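You operate a simulated robot arm through the tools that you are given. There is no shell and no other tool. Be economical: measure what you need, move in short steps, check, and stop when the job is done.

The job below is to be done with a simulated robot arm. You get a single attempt, and the scene is never put back.

JOB
Wipe the smudge off the window door with the white rag.
Fine: the rag back in the cabinet drawer, the drawer shut. Where these are worked on the way, their far stop is far enough and under half their travel is too little: cabinet drawer. What is to be rubbed or washed off counts as gone when no trace of it is left.

The check looks at the end state, three seconds after you hand in, the way a careful person would. Anything else that was tipped, shoved, dropped, spilled or broken makes it a failure.

ROBOT AND FRAMES
A 7-joint arm with a two-finger gripper, hanging from a carriage that runs on a rail from [-2761, -1] to [119, 0] (x, y) and turns from -6.056 to 5.952 rad about z. Base frame: it is fixed where the carriage stands at the start and does not move with it; the origin is on the floor, on the carriage's upright axis, x ahead of it, y to its left, z up. Lengths are in mm, angles in rad, forces in N, time in s.
Its first joint turns from -2.897 to 2.897 rad. Places, roughly: black filter (30x29x3 cm) [900, -100, 600]; cabinet drawer [1000, -100, 800]; cabinet drawer tray [1000, -100, 800]; window door [800, -100, 1300]. Payload 1.37 kg.
Tool frame: the origin (TCP) lies between the finger pads and is the grasp point; the fingertips stand 16 mm ahead of it; z points along the fingers, y is the line along which they close. The gripper opens to 92 mm. The gripper's body begins 74 mm behind the TCP.
Orientation is that of the tool frame in the base frame, as a unit quaternion [x, y, z, w]. With the fingers straight down and closing along the base's y, the tool's x points along the base's -x, its y along +y and its z along -z.

CONTROLS
- The arm moves only by the tool step_arm. Its argument "moves" is a list of rows, each a list of 7 numbers: the turn, a rotation vector about the tool's x, y, z in rad, then the shift along the tool's x, y, z in m, then the finger opening in m, from 0 to 0.092. In form: [[ax, ay, az, tx, ty, tz, fingers], ...]. A call has 1 to 12 rows; each row shifts and turns the commanded pose from where the row before left it, along the tool's axes as they then stand. A row lasts 0.2 s, in which the tool goes at most 50 mm and 0.15 rad; a call with a longer step from one row to the next is refused whole, and so is a gripper value outside its range. A pose out of reach is approached as far as the arm can. The call stops where the force on the tool passes 40 N (or 10 N more than at its start, if that is more) or the arm is blocked; 0.2 s more then pass. Each finger halts on what it meets, pressing with about 26 N; the grip force reading is that of the motor and also rises with nothing between the fingers. The clock runs only during rows and for 0.2 s after the last one: add rows that do not move to give the fingers time. It gives the time, the measured TCP pose, the force on the tool (base axes), the opening and the grip force at its end, in the units of the frame above (readings bear some noise), with the torque about the TCP (base axes, N m) and any sound that the robot's microphone picked up, and new pictures: "show" is both (left out), scene, wrist or none.
- Cameras (640 x 400 px; columns grow to the right, rows downward): "scene" is now at [253.1, -15.7, 1801.7]; the picture's right is [-0.29, -0.96, 0.00], its down [-0.89, 0.27, -0.36] and it looks along [0.35, -0.11, -0.93] (base axes); focal length 264 px, centre (320, 200). "wrist" rides on the gripper at [71, 19, -111] in the tool frame; the picture's right is [-0.26, 0.97, 0.00], its down [-0.78, -0.21, -0.59] and it looks along [-0.57, -0.15, 0.81] (tool axes); focal length 280 px, centre (320, 200). There is no depth. A picture from a camera that has moved, and an enlarged one, comes with that camera's place and axes in the base frame and with its lens.
- raise_lower(by): slides the trunk up (or, below 0, down) by that many mm; the arm and the scene camera ride with it, the base frame stays. It gives what a move gives, with no picture.
- base_move(legs): drives the robot by 1 to 6 legs, each [ahead, left, turn to the left] in mm, mm and rad, along the robot's own axes; the way and the turn of a leg run together, so that a leg with both is an arc; at most 1500 mm and 3.142 rad a leg. The arm and the cameras ride along, it lands a little off, and it stops where it bumps. It keeps to its track: a leg is cut to what the track allows. It gives what a move gives, and a new picture of the scene camera.
- pan_tilt(pan, tilt): turns the head with the scene camera to pan (to the left, within 2.705 rad either way) and tilt (down, from -0.506 to 1.204), counted from straight ahead of the robot. It gives what a move gives, and a new picture of the scene camera.
- close_up(camera, box): a new picture of the part [left, top, right, bottom] of that camera's present view, enlarged. The clock stands still meanwhile.
- close_job(): hands the job in; it is judged then, once.

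Go step by step. Nothing tells you exact positions but the pictures and the camera data: compare them with the known pose of the tool, close in by small moves and look again before you grip or let go. The budget is 120 turns and 260 pictures, counting those below and the enlarged ones. Unless the task says otherwise, let go and move clear before handing in.

The tools are called as a command line: name --pt "numbers of a row" for each row, then --argument value for the rest, lists and objects as JSON in quotes. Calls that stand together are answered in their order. step_arm: Moves the arm, as the interface text tells. Its arguments: {"type":"object","properties":{"moves":{"type":"array","items":{"type":"array","items":{"type":"number"}}},"show":{"type":"string","enum":["both","scene","wrist","none"]}},"required":["moves"]} The other tools are called the same way: raise_lower (by) slides the trunk up or down; base_move (legs) drives the base; pan_tilt (pan, tilt) turns the head that bears the scene camera; close_up (camera, box) takes an enlarged picture of a part of a camera's view; close_job () hands the job in.

At the start:

```text
time: 0.0
eef_pos: [294.6, -56.1, 1000.5]
tcp_rot: [-0.001, 1.0, 0.0, 0.0]
ft_force: [0.4, -0.7, 0.1]
wrist_torque: [0.0, -0.03, 0.0]
width: 91.7
grip_force: 0.2
trunk travel left (down, up): [-625.0, 35.0]
robot x, y, heading: [-0.9, -0.6, -0.0]
head pan, tilt: [-0.297, 1.201]
```

scene: 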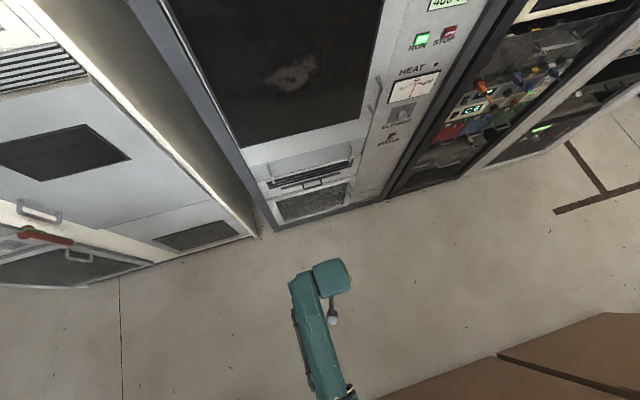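
wrist: 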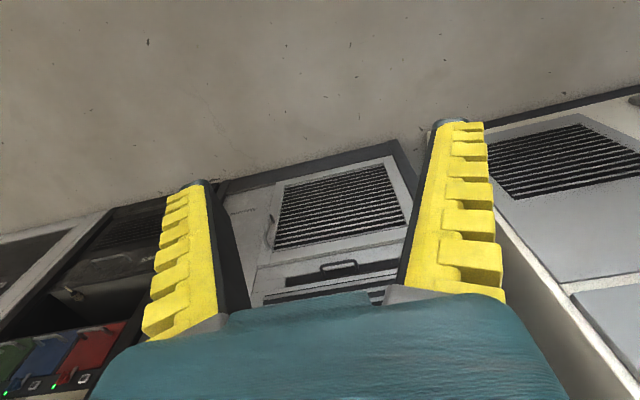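

The cabinet with the smudged window is ahead, with the drawer below the window. I'll tilt the head up to see the front square-on.

pan_tilt --pan -0.1 --tilt 0.75

close_up --camera "wrist" --box '[200, 140, 440, 310]'

```text
time: 0.9
eef_pos: [292.9, -55.4, 1000.6]
tcp_rot: [0.0, 1.0, 0.001, 0.0]
ft_force: [-0.2, 0.8, -0.9]
wrist_torque: [0.0, -0.01, 0.02]
width: 91.9
grip_force: 0.1
trunk travel left (down, up): [-625.0, 35.0]
robot x, y, heading: [1.7, 3.9, 0.001]
head pan, tilt: [-0.099, 0.75]
camera scene: at [282.0, -7.7, 1833.4], right [-0.1, -0.99, 0.0], down [-0.68, 0.07, -0.73], along [0.73, -0.07, -0.68], focal length 264 px, centre (320, 200)
```

scene: 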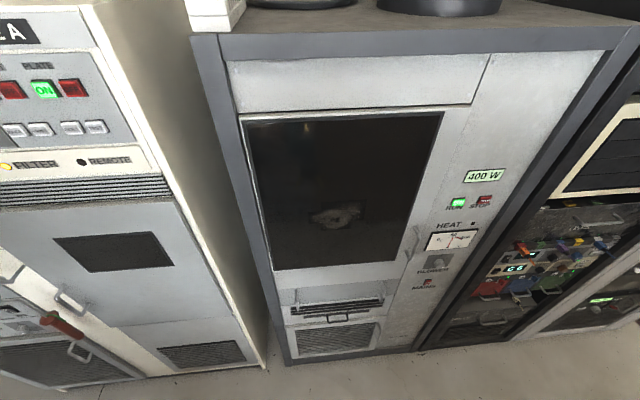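

```text
2.35 times, centred on (320, 225) of wrist
camera zoom: at [222.9, -35.7, 1111.2], right [0.26, 0.97, 0.0], down [0.78, -0.21, 0.59], along [0.57, -0.15, -0.81], focal length 660 px, centre (320, 141)
```

zoom: 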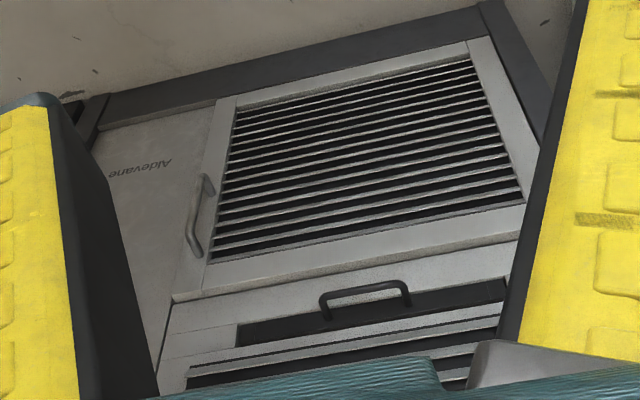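

Looking closer at the window, and drawer area.

close_up --camera "scene" --box '[260, 260, 420, 360]'

close_up --camera "scene" --box '[220, 100, 460, 280]'

```text
4.00 times, centred on (340, 310) of scene
camera zoom: at [282.0, -7.7, 1833.4], right [-0.1, -0.99, 0.0], down [-0.68, 0.07, -0.73], along [0.73, -0.07, -0.68], focal length 1056 px, centre (240, -240)
```

zoom: 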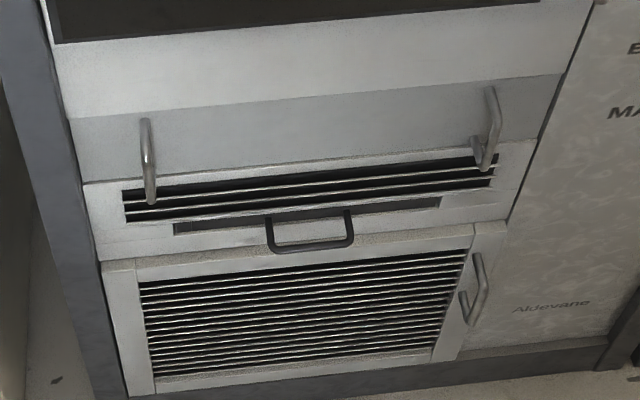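

```text
2.22 times, centred on (340, 190) of scene
camera zoom: at [282.0, -7.7, 1833.4], right [-0.1, -0.99, 0.0], down [-0.68, 0.07, -0.73], along [0.73, -0.07, -0.68], focal length 587 px, centre (276, 222)
```

zoom: 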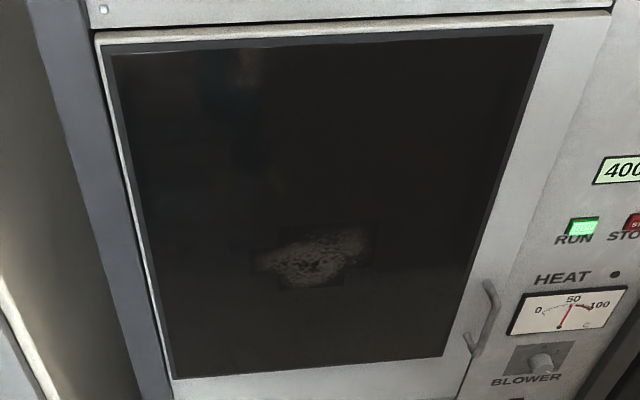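

The drawer seems to be the panel with two vertical bow handles, front near x≈800, left handle about y≈+35, z≈850. I'll swing the tool to point ahead, fingers closing along y.

step_arm --pt "0 -0.15 0 -0.0199 0 0.0015 0.092" --pt "0 -0.15 0 -0.0195 0 0.0045 0.092" --pt "0 -0.15 0 -0.0186 0 0.0073 0.092" --pt "0 -0.15 0 -0.0173 0 0.01 0.092" --pt "0 -0.15 0 -0.0156 0 0.0125 0.092" --pt "0 -0.15 0 -0.0136 0 0.0147 0.092" --pt "0 -0.15 0 -0.0112 0 0.0166 0.092" --pt "0 -0.15 0 -0.0086 0 0.018 0.092" --pt "0 -0.15 0 -0.0058 0 0.0191 0.092" --pt "0 -0.15 0 -0.0029 0 0.0198 0.092" --pt "0 -0.0708 0 0 0 0.02 0.092"

```text
time: 3.3
eef_pos: [478.9, -53.7, 1018.3]
tcp_rot: [0.0, 0.743, 0.0, 0.669]
ft_force: [-0.5, -0.7, 0.2]
wrist_torque: [-0.02, -0.03, -0.02]
width: 92.1
grip_force: 0.1
out of reach, approached as far as the arm can: row 7, 10, 11
trunk travel left (down, up): [-625.0, 35.0]
robot x, y, heading: [-2.0, 0.6, -0.002]
head pan, tilt: [-0.099, 0.75]
camera scene: at [281.9, -7.6, 1833.4], right [-0.1, -1.0, 0.0], down [-0.68, 0.07, -0.73], along [0.73, -0.07, -0.68], focal length 264 px, centre (320, 200)
camera wrist: at [361.7, -34.5, 959.7], right [0.03, 0.96, 0.26], down [-0.51, -0.21, 0.84], along [0.86, -0.15, 0.48], focal length 280 px, centre (320, 200)
```

scene: 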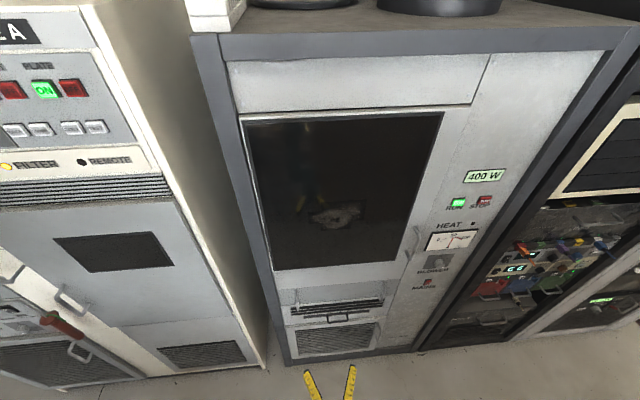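
wrist: 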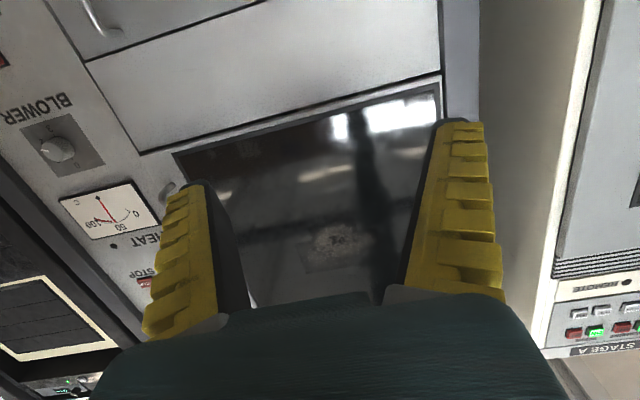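

The smudge triangulates to about (785, -105, 1300); window plane x≈785. I'll move the carriage ahead to its stop and check whether the arm follows, then lower the trunk for the drawer.

base_move --legs '[[100, 0, 0]]'

raise_lower --by -150

step_arm --pt "0 -0.1 0 0 0 0 0.092" --pt "0 0 0 0 0 0 0.092"

```text
time: 4.5
eef_pos: [581.1, -55.1, 1020.2]
tcp_rot: [0.0, 0.742, 0.0, 0.671]
ft_force: [0.4, 0.4, -0.1]
wrist_torque: [0.01, -0.01, 0.0]
width: 91.8
grip_force: 0.0
trunk travel left (down, up): [-625.0, 35.0]
robot x, y, heading: [98.0, 1.2, -0.001]
head pan, tilt: [-0.099, 0.75]
camera scene: at [382.6, -7.9, 1833.5], right [-0.1, -0.99, 0.0], down [-0.68, 0.07, -0.73], along [0.73, -0.07, -0.68], focal length 264 px, centre (320, 200)
```

scene: 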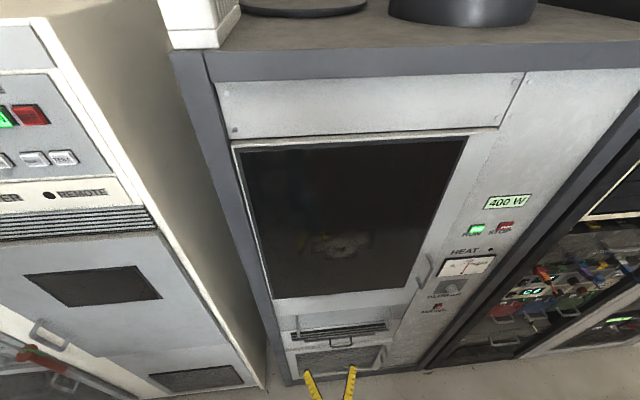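

```text
time: 6.2
eef_pos: [581.9, -53.2, 870.4]
tcp_rot: [0.001, 0.742, -0.001, 0.671]
ft_force: [0.4, -0.3, 0.1]
wrist_torque: [0.02, -0.02, 0.0]
width: 91.9
grip_force: 0.1
trunk travel left (down, up): [-475.0, 185.0]
robot x, y, heading: [101.9, 2.2, -0.003]
head pan, tilt: [-0.099, 0.75]
```

```text
time: 6.8
eef_pos: [574.6, -54.3, 886.6]
tcp_rot: [-0.001, 0.713, 0.001, 0.702]
ft_force: [-0.2, -0.4, 0.6]
wrist_torque: [0.02, -0.02, 0.02]
width: 92.0
grip_force: 0.0
out of reach, approached as far as the arm can: row 1
trunk travel left (down, up): [-475.0, 185.0]
robot x, y, heading: [101.9, -1.2, -0.003]
head pan, tilt: [-0.099, 0.75]
camera scene: at [382.8, -7.9, 1683.6], right [-0.1, -0.99, 0.0], down [-0.68, 0.07, -0.73], along [0.73, -0.07, -0.68], focal length 264 px, centre (320, 200)
camera wrist: at [462.5, -34.8, 818.0], right [0.01, 0.97, 0.26], down [-0.58, -0.21, 0.79], along [0.82, -0.16, 0.56], focal length 280 px, centre (320, 200)
```

scene: 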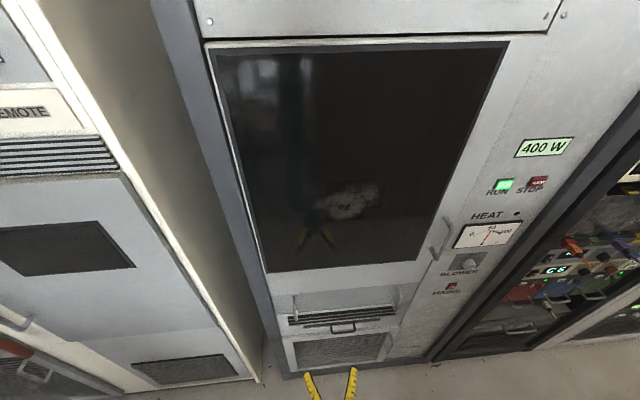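
wrist: 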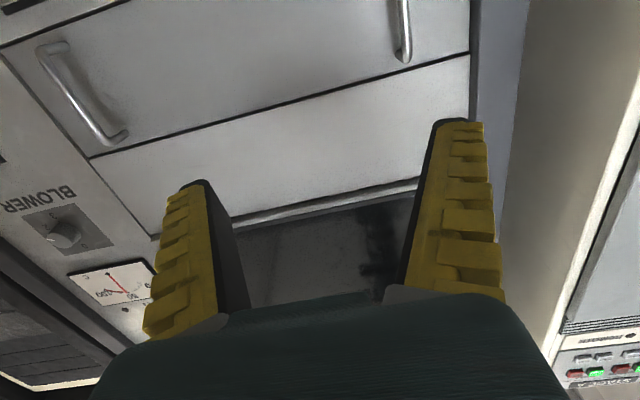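

Handles are at about y≈31 and y≈-300, z 783–885. The arm lacks reach so low below its shoulder, so I'll lower the trunk and raise the arm relative to it.

raise_lower --by -300

step_arm --pt "0 0 0 -0.04 0.012 0 0.092" --pt "0 0 0 -0.04 0.012 0 0.092" --pt "0 0 0 -0.04 0.012 0 0.092" --pt "0 0 0 -0.04 0.012 0 0.092" --pt "0 0 0 -0.04 0.012 0 0.092" --pt "0 -0.02 0 -0.04 0.012 0 0.092" --pt "0 0 0 0 0.012 0 0.092"

```text
time: 9.8
eef_pos: [573.6, -55.6, 585.8]
tcp_rot: [0.0, 0.712, 0.0, 0.702]
ft_force: [0.1, -0.1, 0.6]
wrist_torque: [0.01, 0.01, -0.05]
width: 92.0
grip_force: 0.1
trunk travel left (down, up): [-175.0, 485.0]
robot x, y, heading: [103.3, 1.0, -0.009]
head pan, tilt: [-0.099, 0.75]
```

```text
time: 11.4
eef_pos: [577.0, 29.1, 825.8]
tcp_rot: [-0.001, 0.706, 0.0, 0.708]
ft_force: [-0.2, 0.1, 0.3]
wrist_torque: [-0.03, -0.01, -0.02]
width: 91.9
grip_force: 0.0
trunk travel left (down, up): [-175.0, 485.0]
robot x, y, heading: [104.4, 0.4, -0.005]
head pan, tilt: [-0.099, 0.75]
camera scene: at [382.8, -7.8, 1383.5], right [-0.1, -0.99, 0.0], down [-0.68, 0.07, -0.73], along [0.73, -0.07, -0.68], focal length 264 px, centre (320, 200)
camera wrist: at [466.8, 48.5, 755.9], right [0.0, 0.97, 0.26], down [-0.59, -0.21, 0.78], along [0.81, -0.16, 0.57], focal length 280 px, centre (320, 200)
```

scene: 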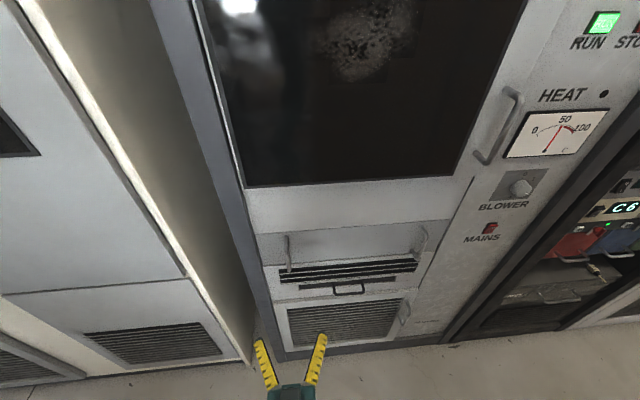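
wrist: 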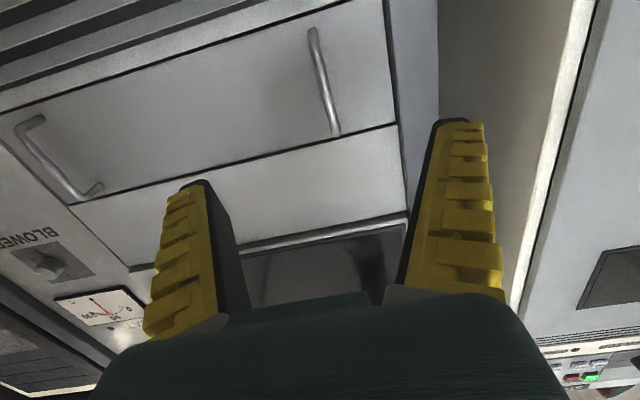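

close_up --camera "scene" --box '[240, 210, 440, 335]'

close_up --camera "wrist" --box '[240, 0, 440, 125]'

```text
3.20 times, centred on (340, 272) of scene
camera zoom: at [382.8, -7.8, 1383.5], right [-0.1, -0.99, 0.0], down [-0.68, 0.07, -0.73], along [0.73, -0.07, -0.68], focal length 845 px, centre (256, -32)
```

zoom: 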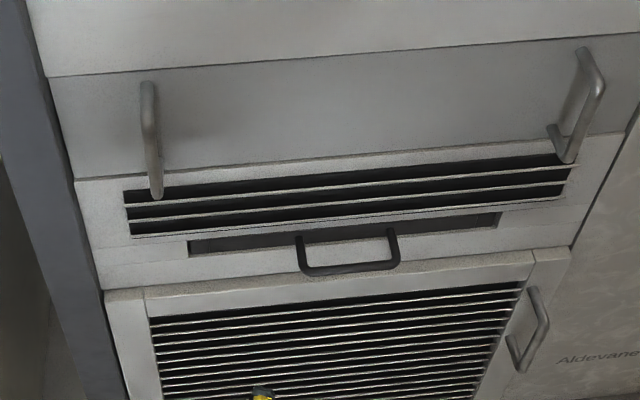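

```text
3.20 times, centred on (340, 62) of wrist
camera zoom: at [466.8, 48.5, 755.9], right [0.0, 0.97, 0.26], down [-0.59, -0.21, 0.78], along [0.81, -0.16, 0.57], focal length 897 px, centre (256, 640)
```

zoom: 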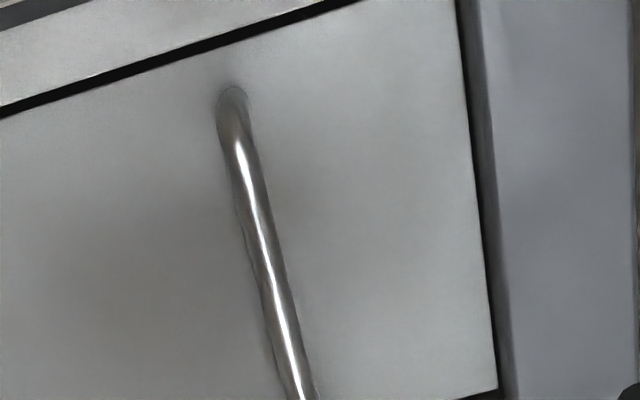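

Handle bar: x≈770, y≈33, centre z≈834. Approaching with open fingers.

step_arm --pt "0 0 0 -0.004 0.002 0.04 0.092" --pt "0 0 0 -0.004 0.002 0.04 0.092" --pt "0 0 0 0 0 0.04 0.092" --pt "0 0 0 0 0 0.03 0.092" --pt "0 0 0 0 0 0 0.092"

```text
time: 12.6
eef_pos: [728.1, 32.4, 834.2]
tcp_rot: [0.0, 0.707, 0.0, 0.708]
ft_force: [0.5, -0.3, 0.0]
wrist_torque: [-0.02, 0.03, -0.02]
width: 92.0
grip_force: 0.1
trunk travel left (down, up): [-175.0, 485.0]
robot x, y, heading: [99.4, 0.3, 0.001]
head pan, tilt: [-0.099, 0.75]
camera scene: at [382.5, -7.9, 1383.4], right [-0.1, -0.99, 0.0], down [-0.68, 0.07, -0.73], along [0.73, -0.07, -0.68], focal length 264 px, centre (320, 200)
camera wrist: at [617.9, 53.0, 763.3], right [0.0, 0.97, 0.26], down [-0.59, -0.21, 0.78], along [0.81, -0.16, 0.57], focal length 280 px, centre (320, 200)
```

scene: 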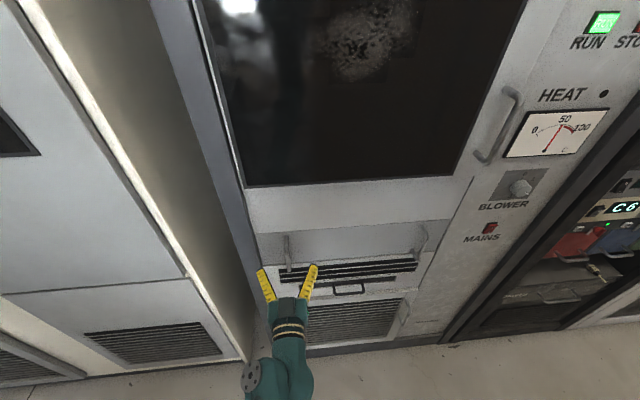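
wrist: 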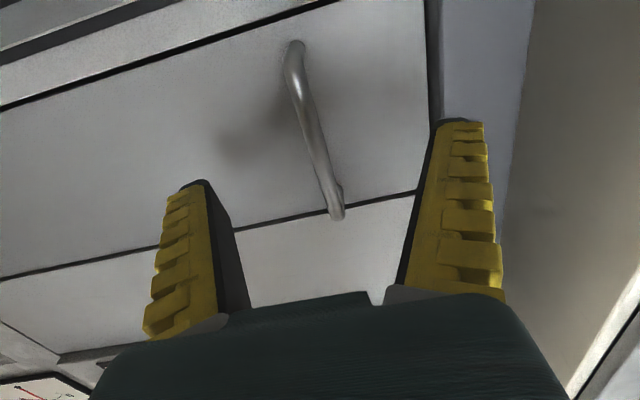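

step_arm --pt "0 0 0 0 0 0.025 0.092" --pt "0 0 0 0 0 0.014 0.092" --pt "0 0 0 0 0 0 0.04" --pt "0 0 0 0 0 0 0.0" --pt "0 0 0 0 0 0 0.0" --pt "0 0 0 0 0 0 0.0" --pt "0 0 0 0 0 0 0.0" --show "wrist"

```text
time: 14.2
eef_pos: [766.9, 32.5, 834.2]
tcp_rot: [0.001, 0.706, -0.001, 0.708]
ft_force: [1.4, -1.8, -0.2]
wrist_torque: [0.02, 0.0, 0.02]
width: 6.2
grip_force: 27.9
trunk travel left (down, up): [-175.0, 485.0]
robot x, y, heading: [104.1, 2.1, -0.003]
head pan, tilt: [-0.099, 0.75]
camera wrist: at [657.1, 52.8, 764.5], right [0.0, 0.97, 0.26], down [-0.59, -0.21, 0.78], along [0.81, -0.16, 0.57], focal length 280 px, centre (320, 200)
```

wrist: 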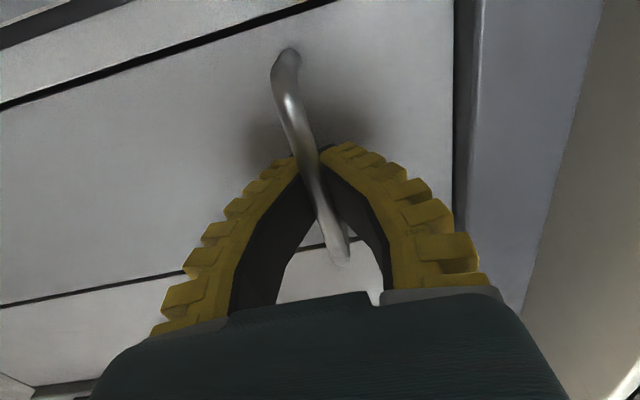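

The bar is gripped. Now pulling the drawer straight back.

step_arm --pt "0 0 0 0 0 -0.015 0.0" --pt "0 0 0 0 0 -0.02 0.0" --pt "0 0 0 0 0 -0.02 0.0" --pt "0 0 0 0 0 -0.02 0.0" --pt "0 0 0 0 0 -0.02 0.0" --pt "0 0 0 0 0 0 0.0"

```text
time: 15.6
eef_pos: [672.6, 33.3, 833.4]
tcp_rot: [0.001, 0.707, -0.002, 0.707]
ft_force: [1.5, -3.4, -1.2]
wrist_torque: [-0.01, -0.01, 0.06]
width: 0.0
grip_force: 28.2
trunk travel left (down, up): [-175.0, 485.0]
robot x, y, heading: [98.7, 1.9, -0.002]
head pan, tilt: [-0.099, 0.75]
camera scene: at [382.8, -8.3, 1383.5], right [-0.1, -0.99, 0.0], down [-0.68, 0.07, -0.73], along [0.73, -0.07, -0.68], focal length 264 px, centre (320, 200)
camera wrist: at [562.2, 53.2, 762.5], right [0.0, 0.97, 0.26], down [-0.59, -0.21, 0.78], along [0.81, -0.15, 0.57], focal length 280 px, centre (320, 200)
```

scene: 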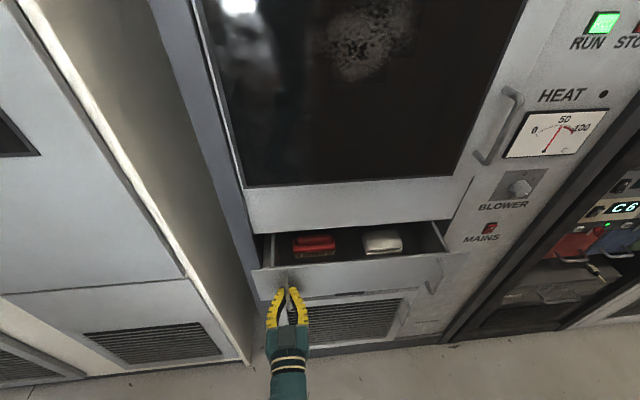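
wrist: 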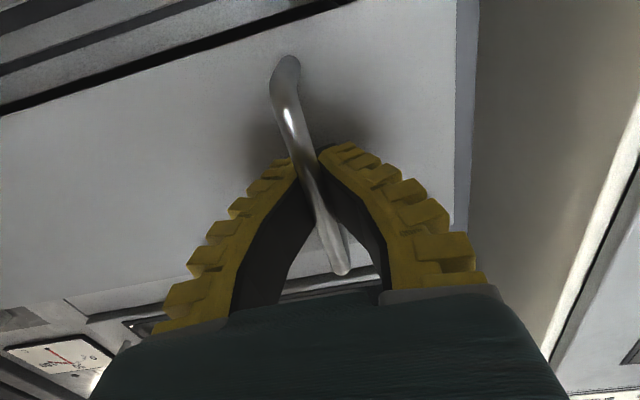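

The drawer opens; a red thing and a white rag are inside. Continuing to its stop.

step_arm --pt "0 0 0 0 0 -0.02 0.0" --pt "0 0 0 0 0 -0.02 0.0" --pt "0 0 0 0 0 -0.02 0.0" --pt "0 0 0 0 0 -0.02 0.0" --pt "0 0 0 0 0 -0.02 0.0" --pt "0 0 0 0 0 -0.02 0.0" --pt "0 0 0 0 0 -0.02 0.0" --pt "0 0 0 0 0 0 0.0"

```text
time: 17.4
eef_pos: [532.2, 33.3, 832.0]
tcp_rot: [-0.001, 0.706, 0.0, 0.708]
ft_force: [-0.3, 0.6, 0.0]
wrist_torque: [-0.01, -0.01, 0.01]
width: 0.1
grip_force: 27.6
trunk travel left (down, up): [-175.0, 485.0]
robot x, y, heading: [103.7, -0.8, -0.004]
head pan, tilt: [-0.099, 0.75]
camera scene: at [382.7, -7.9, 1383.5], right [-0.1, -0.99, 0.0], down [-0.68, 0.07, -0.73], along [0.73, -0.07, -0.68], focal length 264 px, centre (320, 200)
camera wrist: at [421.4, 53.1, 761.8], right [0.0, 0.97, 0.26], down [-0.59, -0.21, 0.78], along [0.81, -0.15, 0.57], focal length 280 px, centre (320, 200)
```

scene: 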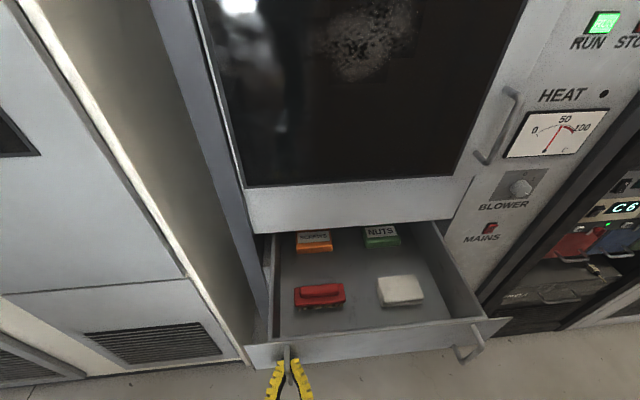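
wrist: 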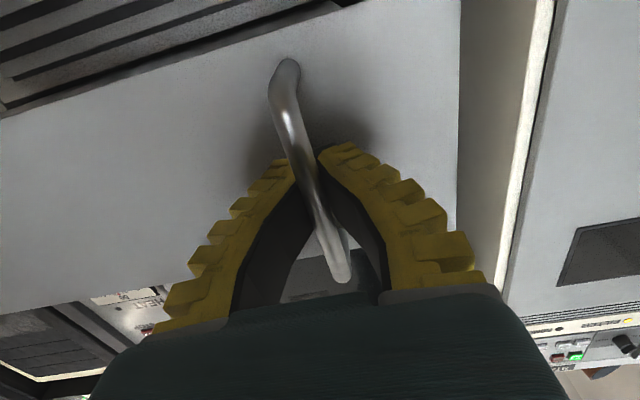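

step_arm --pt "0 0 0 0 0 -0.015 0.0" --pt "0 0 0 0 0 -0.015 0.0" --pt "0 0 0 0 0 -0.015 0.0" --pt "0 0 0 0 0 -0.015 0.0" --pt "0 0 0 0 0 -0.015 0.0" --pt "0 0 0 0 0 -0.015 0.0" --pt "0 0 0 0 0 0 0.0"

```text
time: 18.6
eef_pos: [465.1, 32.4, 836.0]
tcp_rot: [0.001, 0.703, -0.001, 0.711]
ft_force: [36.5, 0.6, -11.7]
wrist_torque: [0.01, -0.27, 0.0]
width: 5.9
grip_force: 27.9
trunk travel left (down, up): [-175.0, 485.0]
robot x, y, heading: [102.1, 0.8, -0.004]
head pan, tilt: [-0.099, 0.75]
stopped in row 6: the force on the tool passed its limit at 57 N (the readings are from after the stop); the commanded pose is now the measured one
camera scene: at [388.6, -7.9, 1384.8], right [-0.1, -0.99, 0.0], down [-0.67, 0.07, -0.73], along [0.73, -0.07, -0.68], focal length 264 px, centre (320, 200)
camera wrist: at [356.2, 52.9, 764.7], right [0.0, 0.96, 0.26], down [-0.6, -0.21, 0.77], along [0.8, -0.16, 0.58], focal length 280 px, centre (320, 200)
```

scene: 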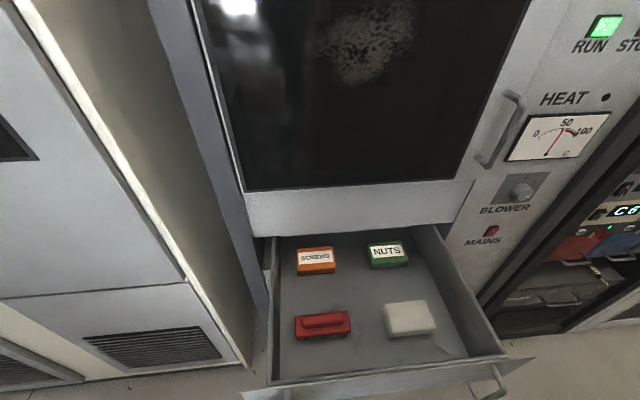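
wrist: 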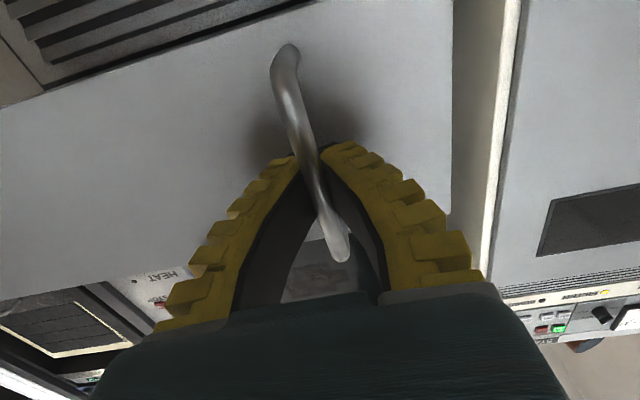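

The drawer is at its far stop (300 mm). Releasing and backing off, then a look inside.

step_arm --pt "0 0 0 0 0 0.003 0.0" --pt "0 0 0 0 0 0 0.04" --pt "0 0 0 0 0 0 0.06" --pt "0 0 0 0 0 0 0.06" --pt "0 0 0 0 0 -0.02 0.06" --pt "0 0 0 0 0 -0.03 0.06" --show "none"

base_move --legs '[[-120, 0, 0]]'

close_up --camera "scene" --box '[220, 200, 540, 400]'

```text
time: 20.1
eef_pos: [409.4, 33.6, 835.0]
tcp_rot: [0.002, 0.706, -0.002, 0.709]
ft_force: [-0.3, 0.6, 0.1]
wrist_torque: [0.0, -0.01, 0.01]
width: 62.5
grip_force: 2.2
trunk travel left (down, up): [-175.0, 485.0]
robot x, y, heading: [102.6, -1.4, -0.0]
head pan, tilt: [-0.099, 0.75]
```

```text
time: 21.3
eef_pos: [291.3, 33.4, 834.5]
tcp_rot: [0.0, 0.705, 0.0, 0.709]
ft_force: [-0.5, 0.3, -0.4]
wrist_torque: [-0.01, -0.02, 0.0]
width: 62.4
grip_force: 1.7
trunk travel left (down, up): [-175.0, 485.0]
robot x, y, heading: [-16.8, 0.3, -0.001]
head pan, tilt: [-0.099, 0.75]
camera scene: at [264.8, -8.0, 1383.3], right [-0.1, -0.99, 0.0], down [-0.68, 0.07, -0.73], along [0.73, -0.07, -0.68], focal length 264 px, centre (320, 200)
```

scene: 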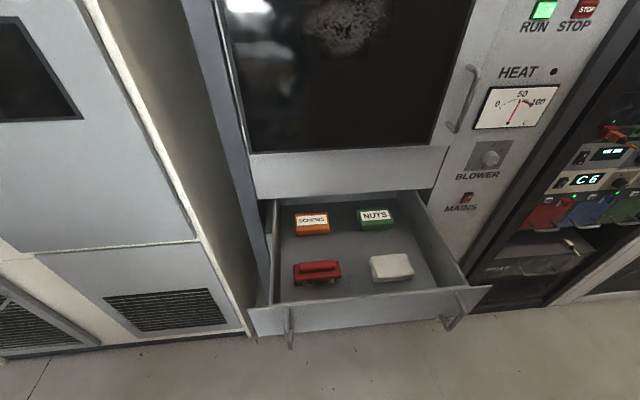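

```text
2.00 times, centred on (380, 300) of scene
camera zoom: at [264.8, -8.0, 1383.3], right [-0.1, -0.99, 0.0], down [-0.68, 0.07, -0.73], along [0.73, -0.07, -0.68], focal length 528 px, centre (200, 0)
```

zoom: 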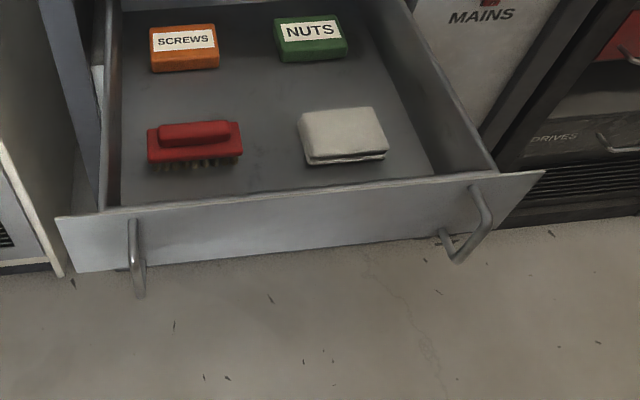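

Rag is folded, at about (616, -223, ~805), around 100 mm along y and 55 mm along x. I'll roll the wrist 90° and raise, ready to pitch down and grip along x.

step_arm --pt "0 0 0.1428 -0.0127 0.0009 0 0.06" --pt "0 0 0.1428 -0.0124 0.0026 0 0.06" --pt "0 0 0.1428 -0.0119 0.0045 0 0.06" --pt "0 0 0.1428 -0.0112 0.0061 0 0.06" --pt "0 0 0.1428 -0.0102 0.0076 0 0.06" --pt "0 0 0.1428 -0.0089 0.009 0 0.06" --pt "0 0 0.1428 -0.0076 0.0102 0 0.06" --pt "0 0 0.1428 -0.0061 0.0111 0 0.06" --pt "0 0 0.1428 -0.0045 0.0119 0 0.06" --pt "0 0 0.1428 -0.0027 0.0124 0 0.06" --pt "0 0 0.1428 -0.0009 0.0127 0 0.06" --pt "0 0 0 0 0 0 0.092" --show "wrist"

```text
time: 23.9
eef_pos: [287.3, 63.6, 986.3]
tcp_rot: [0.43, 0.519, 0.467, 0.573]
ft_force: [-0.6, -0.4, -0.3]
wrist_torque: [0.01, 0.0, 0.02]
width: 92.0
grip_force: 0.0
out of reach, approached as far as the arm can: row 2, 3, 5, 7, 8
trunk travel left (down, up): [-175.0, 485.0]
robot x, y, heading: [-14.6, 2.2, -0.003]
head pan, tilt: [-0.099, 0.75]
camera wrist: at [178.1, 139.8, 981.7], right [-0.09, -0.07, 0.99], down [-0.59, -0.8, -0.11], along [0.8, -0.6, 0.03], focal length 280 px, centre (320, 200)
```

wrist: 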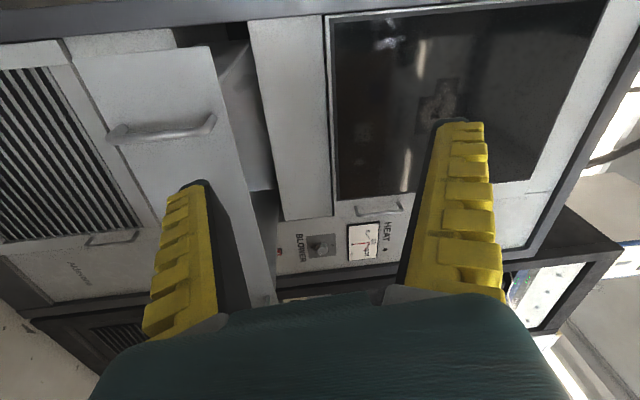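

step_arm --pt "0.15 0 0 -0.015 0.0011 0.015 0.092" --pt "0.15 0 0 -0.015 0.0033 0.0146 0.092" --pt "0.15 0 0 -0.015 0.0055 0.014 0.092" --pt "0.15 0 0 -0.015 0.0075 0.013 0.092" --pt "0.15 0 0 -0.015 0.0094 0.0117 0.092" --pt "0.15 0 0 -0.015 0.011 0.0102 0.092" --pt "0.15 0 0 -0.015 0.0124 0.0084 0.092" --pt "0.15 0 0 -0.015 0.0135 0.0065 0.092" --pt "0.15 0 0 -0.015 0.0143 0.0044 0.092" --pt "0.15 0 0 -0.015 0.0148 0.0022 0.092" --pt "0.07 0 0 0 0 0 0.092" --pt "0 0 0 0 0 0 0.092" --show "both"

```text
time: 26.5
eef_pos: [467.1, 41.3, 1014.7]
tcp_rot: [0.704, 0.693, -0.015, 0.153]
ft_force: [1.2, -0.8, -0.2]
wrist_torque: [0.0, 0.02, -0.05]
width: 91.9
grip_force: 0.0
out of reach, approached as far as the arm can: row 1, 2, 3, 4, 5, 6, 7, 8, 9, 10
trunk travel left (down, up): [-175.0, 485.0]
robot x, y, heading: [-14.7, -1.4, -0.005]
head pan, tilt: [-0.099, 0.75]
camera scene: at [265.2, -8.0, 1383.5], right [-0.1, -0.99, 0.0], down [-0.68, 0.07, -0.73], along [0.73, -0.07, -0.68], focal length 264 px, centre (320, 200)
camera wrist: at [467.8, 137.3, 1108.7], right [0.94, -0.25, 0.25], down [-0.35, -0.62, 0.7], along [-0.02, -0.74, -0.67], focal length 280 px, centre (320, 200)
```

scene: 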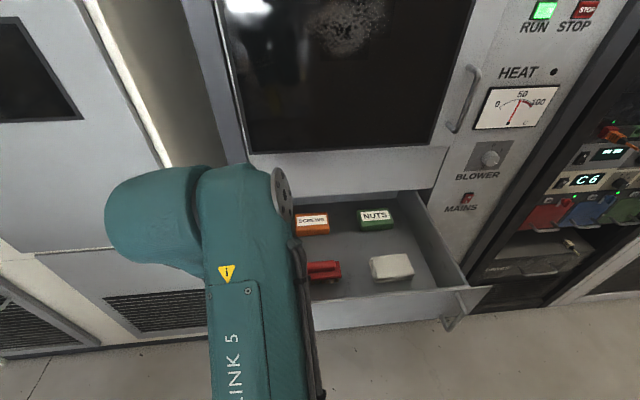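
wrist: 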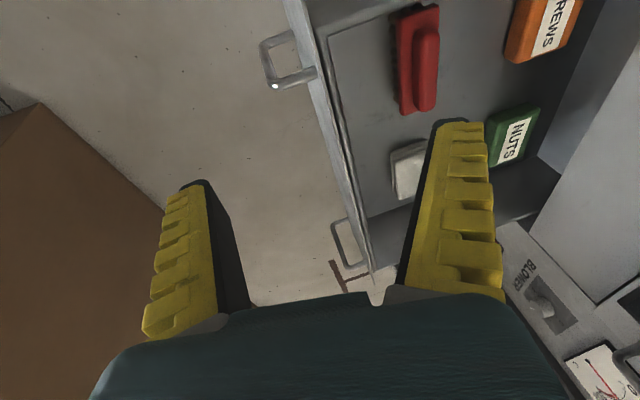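

The arm is cramped close in; driving ahead brings it into better reach. I'll drive forward and then check the pose.

base_move --legs '[[115, 0, 0]]'

step_arm --pt "0 0 0 -0.01 0 0 0.092" --pt "0 0 0 -0.01 0 0 0.092" --show "none"

```text
time: 27.7
eef_pos: [579.5, 44.2, 1015.6]
tcp_rot: [0.703, 0.694, -0.016, 0.152]
ft_force: [1.2, 0.2, -0.3]
wrist_torque: [0.02, 0.04, 0.0]
width: 91.9
grip_force: 0.1
trunk travel left (down, up): [-175.0, 485.0]
robot x, y, heading: [94.5, 1.0, 0.005]
head pan, tilt: [-0.099, 0.75]
camera scene: at [376.9, -6.9, 1383.6], right [-0.1, -1.0, 0.0], down [-0.68, 0.07, -0.73], along [0.73, -0.07, -0.68], focal length 264 px, centre (320, 200)
```

scene: 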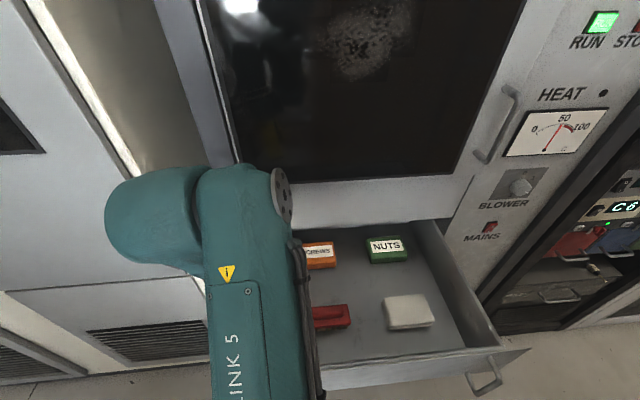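

```text
time: 28.3
eef_pos: [580.8, 24.0, 1019.3]
tcp_rot: [0.703, 0.694, -0.017, 0.155]
ft_force: [0.3, -0.7, 0.3]
wrist_torque: [0.01, -0.01, -0.02]
width: 91.7
grip_force: 0.0
out of reach, approached as far as the arm can: row 2
trunk travel left (down, up): [-175.0, 485.0]
robot x, y, heading: [94.9, 0.8, 0.0]
head pan, tilt: [-0.099, 0.75]
```

step_arm --pt "0.05 0.06 0 -0.03 0 0.01 0.092" --pt "0.05 0.06 0 -0.03 0 0.01 0.092" --pt "0.05 0.06 0 -0.03 0 0.01 0.092" --pt "0.045 0.053 0 -0.03 0 0.01 0.092" --pt "0 0 0 -0.03 0 0 0.092" --pt "0 0 0 0 0 0 0.092"

```text
time: 29.7
eef_pos: [596.8, -86.1, 1026.1]
tcp_rot: [0.71, 0.691, -0.067, 0.123]
ft_force: [-0.3, -0.6, -0.3]
wrist_torque: [0.05, 0.0, 0.01]
width: 91.9
grip_force: 0.1
out of reach, approached as far as the arm can: row 1, 2, 3, 4
trunk travel left (down, up): [-175.0, 485.0]
robot x, y, heading: [91.2, -0.7, -0.001]
head pan, tilt: [-0.099, 0.75]
camera scene: at [376.6, -7.0, 1383.5], right [-0.1, -1.0, 0.0], down [-0.68, 0.07, -0.73], along [0.73, -0.07, -0.68], focal length 264 px, centre (320, 200)
camera wrist: at [611.3, 12.8, 1113.3], right [0.95, -0.27, 0.15], down [-0.28, -0.59, 0.76], along [-0.11, -0.76, -0.64], focal length 280 px, centre (320, 200)
```

scene: 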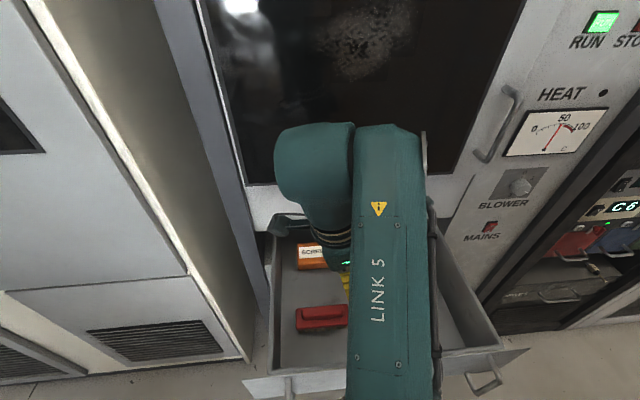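
wrist: 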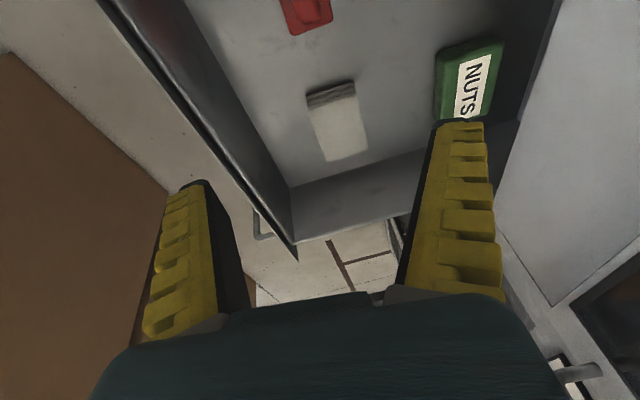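

raise_lower --by 200

step_arm --pt "0.0 0.05 0 -0.02 0 0.03 0.092" --pt "0.0 0.05 0 -0.02 0 0.03 0.092" --pt "0.0 0.05 0 -0.02 0 0.03 0.092" --pt "0.0 0.05 0 -0.02 0 0.03 0.092" --pt "0.0 0.05 0 -0.02 0 0.03 0.092" --pt "0 0 0 0 0 0.03 0.092" --pt "0 0 0 0 0 0 0.092"

```text
time: 31.9
eef_pos: [597.6, -85.5, 1224.3]
tcp_rot: [0.71, 0.69, -0.067, 0.124]
ft_force: [0.1, 0.1, -0.4]
wrist_torque: [0.0, 0.02, -0.02]
width: 91.7
grip_force: 0.1
trunk travel left (down, up): [-375.0, 285.0]
robot x, y, heading: [93.1, 2.3, 0.0]
head pan, tilt: [-0.099, 0.75]
```

```text
time: 33.5
eef_pos: [589.4, -91.5, 1207.4]
tcp_rot: [0.711, 0.69, -0.076, 0.113]
ft_force: [0.8, -0.1, 0.8]
wrist_torque: [0.03, -0.04, -0.02]
width: 92.0
grip_force: 0.1
out of reach, approached as far as the arm can: row 1, 2, 3, 4, 5, 6
trunk travel left (down, up): [-375.0, 285.0]
robot x, y, heading: [95.2, -2.8, 0.005]
head pan, tilt: [-0.099, 0.75]
camera scene: at [376.6, -6.9, 1583.5], right [-0.1, -1.0, 0.0], down [-0.68, 0.07, -0.73], along [0.73, -0.07, -0.68], focal length 264 px, centre (320, 200)
camera wrist: at [605.8, 6.5, 1297.6], right [0.95, -0.28, 0.12], down [-0.27, -0.59, 0.76], along [-0.14, -0.76, -0.64], focal length 280 px, centre (320, 200)
```

scene: 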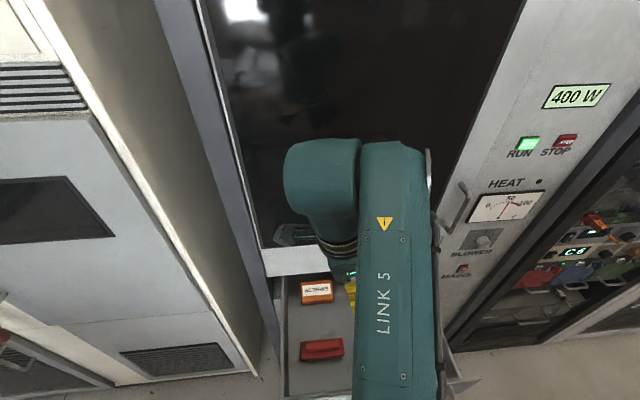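
wrist: 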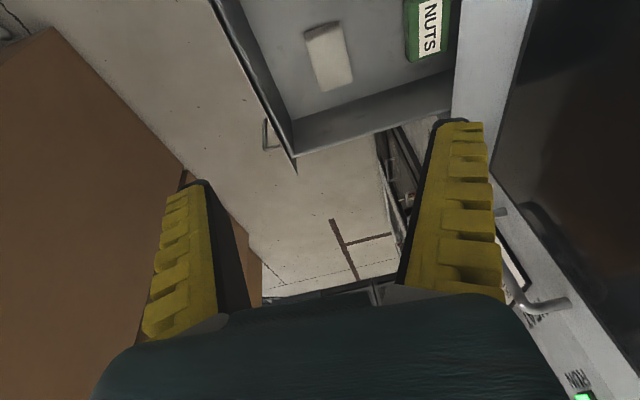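

A wrist joint seems to be at its limit with this roll. I'll roll the other way round (camera on the right side instead).

step_arm --pt "0 0 -0.15 0 0 0 0.092" --pt "0 0 -0.15 0 0 0 0.092" --pt "0 0 -0.15 0 0 0 0.092" --pt "0 0 -0.15 0 0 0 0.092" --pt "0 0 -0.15 0 0 0 0.092" --pt "0 0 -0.15 0 0 0 0.092" --pt "0 0 -0.15 0 0 0 0.092" --pt "0 0 -0.15 0 0 0 0.092" --pt "0 0 -0.15 0 0 0 0.092" --pt "0 0 -0.15 0 0 0 0.092" --pt "0 0 -0.15 0 0 0 0.092" --pt "0 0 -0.15 0 0 0 0.092" --show "none"

step_arm --pt "0 0 -0.15 0 0 0 0.092" --pt "0 0 -0.15 0 0 0 0.092" --pt "0 0 -0.15 0 0 0 0.092" --pt "0 0 -0.15 0 0 0 0.092" --pt "0 0 -0.15 0 0 0 0.092" --pt "0 0 -0.15 0 0 0 0.092" --pt "0 0 -0.15 0 0 0 0.092" --pt "0 0 -0.15 0 0 0 0.092" --pt "0 0 -0.14 0 0 0 0.092" --pt "0 0 0 0 0 0 0.092" --show "both"

```text
time: 36.0
eef_pos: [690.8, -26.4, 1269.3]
tcp_rot: [0.115, 0.983, -0.135, 0.038]
ft_force: [0.6, 0.8, -0.2]
wrist_torque: [-0.03, 0.01, -0.01]
width: 91.9
grip_force: 0.0
out of reach, approached as far as the arm can: row 1, 2, 3, 4, 5, 6, 7, 8, 9, 10, 11, 12
trunk travel left (down, up): [-375.0, 285.0]
robot x, y, heading: [93.8, 0.1, -0.001]
head pan, tilt: [-0.099, 0.75]
```

```text
time: 38.2
eef_pos: [682.7, 0.4, 1253.9]
tcp_rot: [0.082, 0.987, -0.137, 0.035]
ft_force: [-0.1, -0.2, 1.1]
wrist_torque: [0.02, -0.02, -0.04]
width: 91.9
grip_force: 0.1
out of reach, approached as far as the arm can: row 1, 2, 3, 4, 5, 6, 7, 8, 9
trunk travel left (down, up): [-375.0, 285.0]
robot x, y, heading: [93.1, 0.8, 0.002]
head pan, tilt: [-0.099, 0.75]
camera scene: at [376.6, -6.9, 1583.5], right [-0.1, -1.0, 0.0], down [-0.68, 0.07, -0.73], along [0.73, -0.07, -0.68], focal length 264 px, centre (320, 200)
camera wrist: at [612.0, 60.1, 1350.3], right [0.42, 0.88, -0.23], down [0.7, -0.16, 0.69], along [0.57, -0.46, -0.68], focal length 280 px, centre (320, 200)
```

scene: 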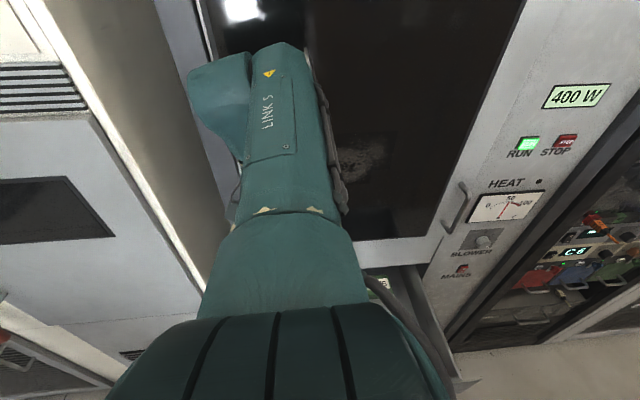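
wrist: 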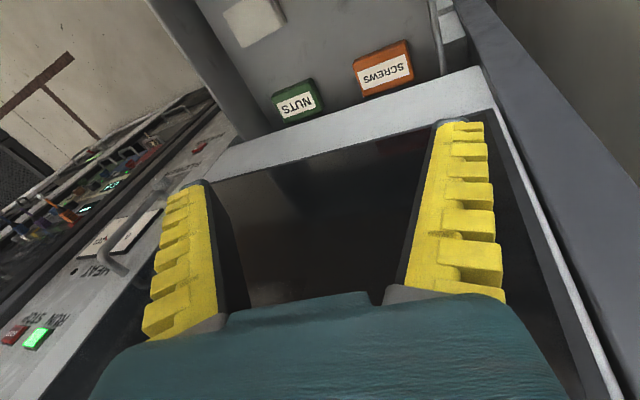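

The arm is folded too high relative to the trunk. I'll raise the trunk and lower the arm relative to it, back to the comfortable posture.

raise_lower --by 220

step_arm --pt "0 0 0 0.022 0.0093 0.0425 0.092" --pt "0 0 0 0.022 0.0093 0.0425 0.092" --pt "0 0 0 0.022 0.0093 0.0425 0.092" --pt "0 0 0 0.022 0.0093 0.0425 0.092" --pt "0 0 0 0.022 0.0093 0.0425 0.092" --pt "0 0 0 0.022 0.0093 0.0425 0.092" --pt "0 0 0 0 0 0 0.092"

```text
time: 40.6
eef_pos: [683.1, 1.8, 1474.5]
tcp_rot: [0.082, 0.987, -0.136, 0.035]
ft_force: [-0.2, 0.5, -0.3]
wrist_torque: [0.02, -0.05, 0.0]
width: 91.9
grip_force: 0.0
trunk travel left (down, up): [-595.0, 65.0]
robot x, y, heading: [93.3, 4.9, 0.003]
head pan, tilt: [-0.099, 0.75]
```

```text
time: 42.2
eef_pos: [678.6, 0.9, 1458.9]
tcp_rot: [0.08, 0.987, -0.138, 0.02]
ft_force: [1.2, 0.8, -1.8]
wrist_torque: [-0.06, 0.07, 0.0]
width: 91.9
grip_force: 0.1
out of reach, approached as far as the arm can: row 1, 2, 3, 4, 5, 6
trunk travel left (down, up): [-595.0, 65.0]
robot x, y, heading: [98.4, 1.6, 0.001]
head pan, tilt: [-0.099, 0.75]
camera scene: at [376.6, -6.9, 1803.5], right [-0.1, -1.0, 0.0], down [-0.68, 0.07, -0.73], along [0.73, -0.07, -0.68], focal length 264 px, centre (320, 200)
camera wrist: at [610.0, 60.1, 1555.7], right [0.42, 0.88, -0.24], down [0.72, -0.16, 0.67], along [0.55, -0.46, -0.7], focal length 280 px, centre (320, 200)
```

scene: 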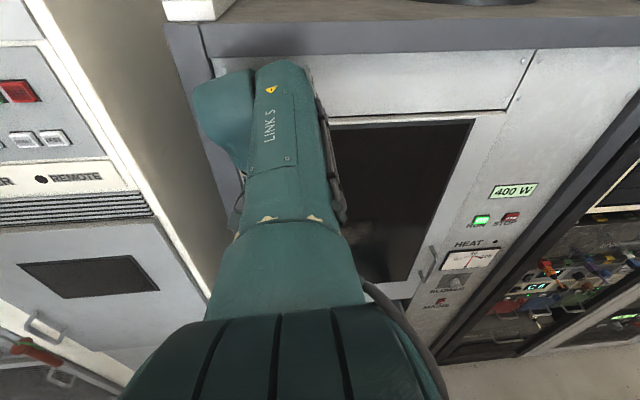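
wrist: 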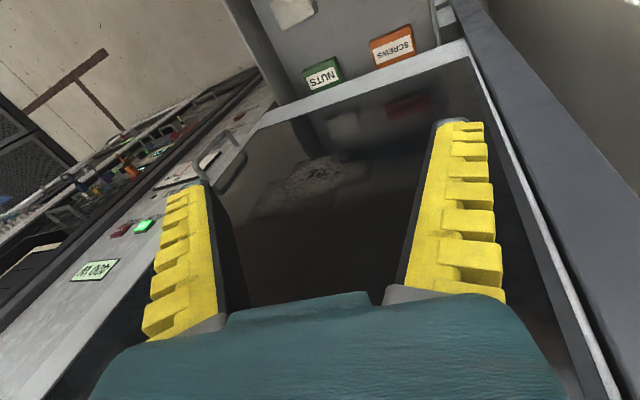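

step_arm --pt "0 -0.15 0 0.01 0 0 0.092" --pt "0 -0.15 0 0.01 0 0 0.092" --pt "0 -0.15 0 0.01 0 0 0.092" --pt "0 -0.15 0 0.01 0 0 0.092" --pt "0 -0.15 0 0.01 0 0 0.092" --pt "0 -0.15 0 0.01 0 0 0.092" --pt "0 0 0 0 0 0 0.092" --show "scene"

```text
time: 43.0
eef_pos: [756.1, -6.9, 1467.9]
tcp_rot: [0.067, 0.964, -0.158, 0.201]
ft_force: [-5.9, -0.5, -1.7]
wrist_torque: [-0.16, 0.18, 0.36]
width: 91.6
grip_force: 0.1
out of reach, approached as far as the arm can: row 1, 2, 3
trunk travel left (down, up): [-595.0, 65.0]
robot x, y, heading: [93.3, -2.9, 0.002]
head pan, tilt: [-0.099, 0.75]
stopped in row 3: the force on the tool passed its limit at 85 N (the readings are from after the stop); the commanded pose is now the measured one
camera scene: at [375.9, -6.8, 1803.1], right [-0.1, -1.0, 0.0], down [-0.68, 0.07, -0.73], along [0.73, -0.07, -0.68], focal length 264 px, centre (320, 200)
```

scene: 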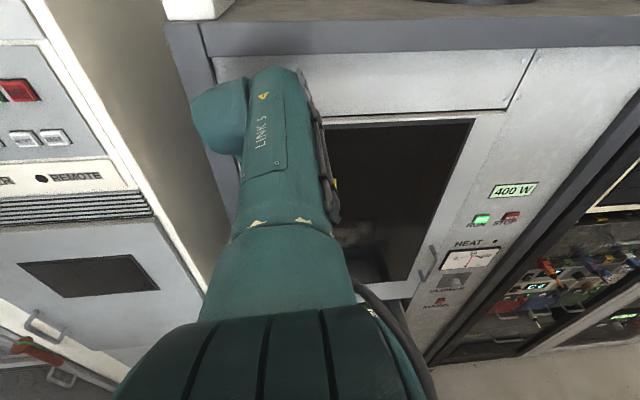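

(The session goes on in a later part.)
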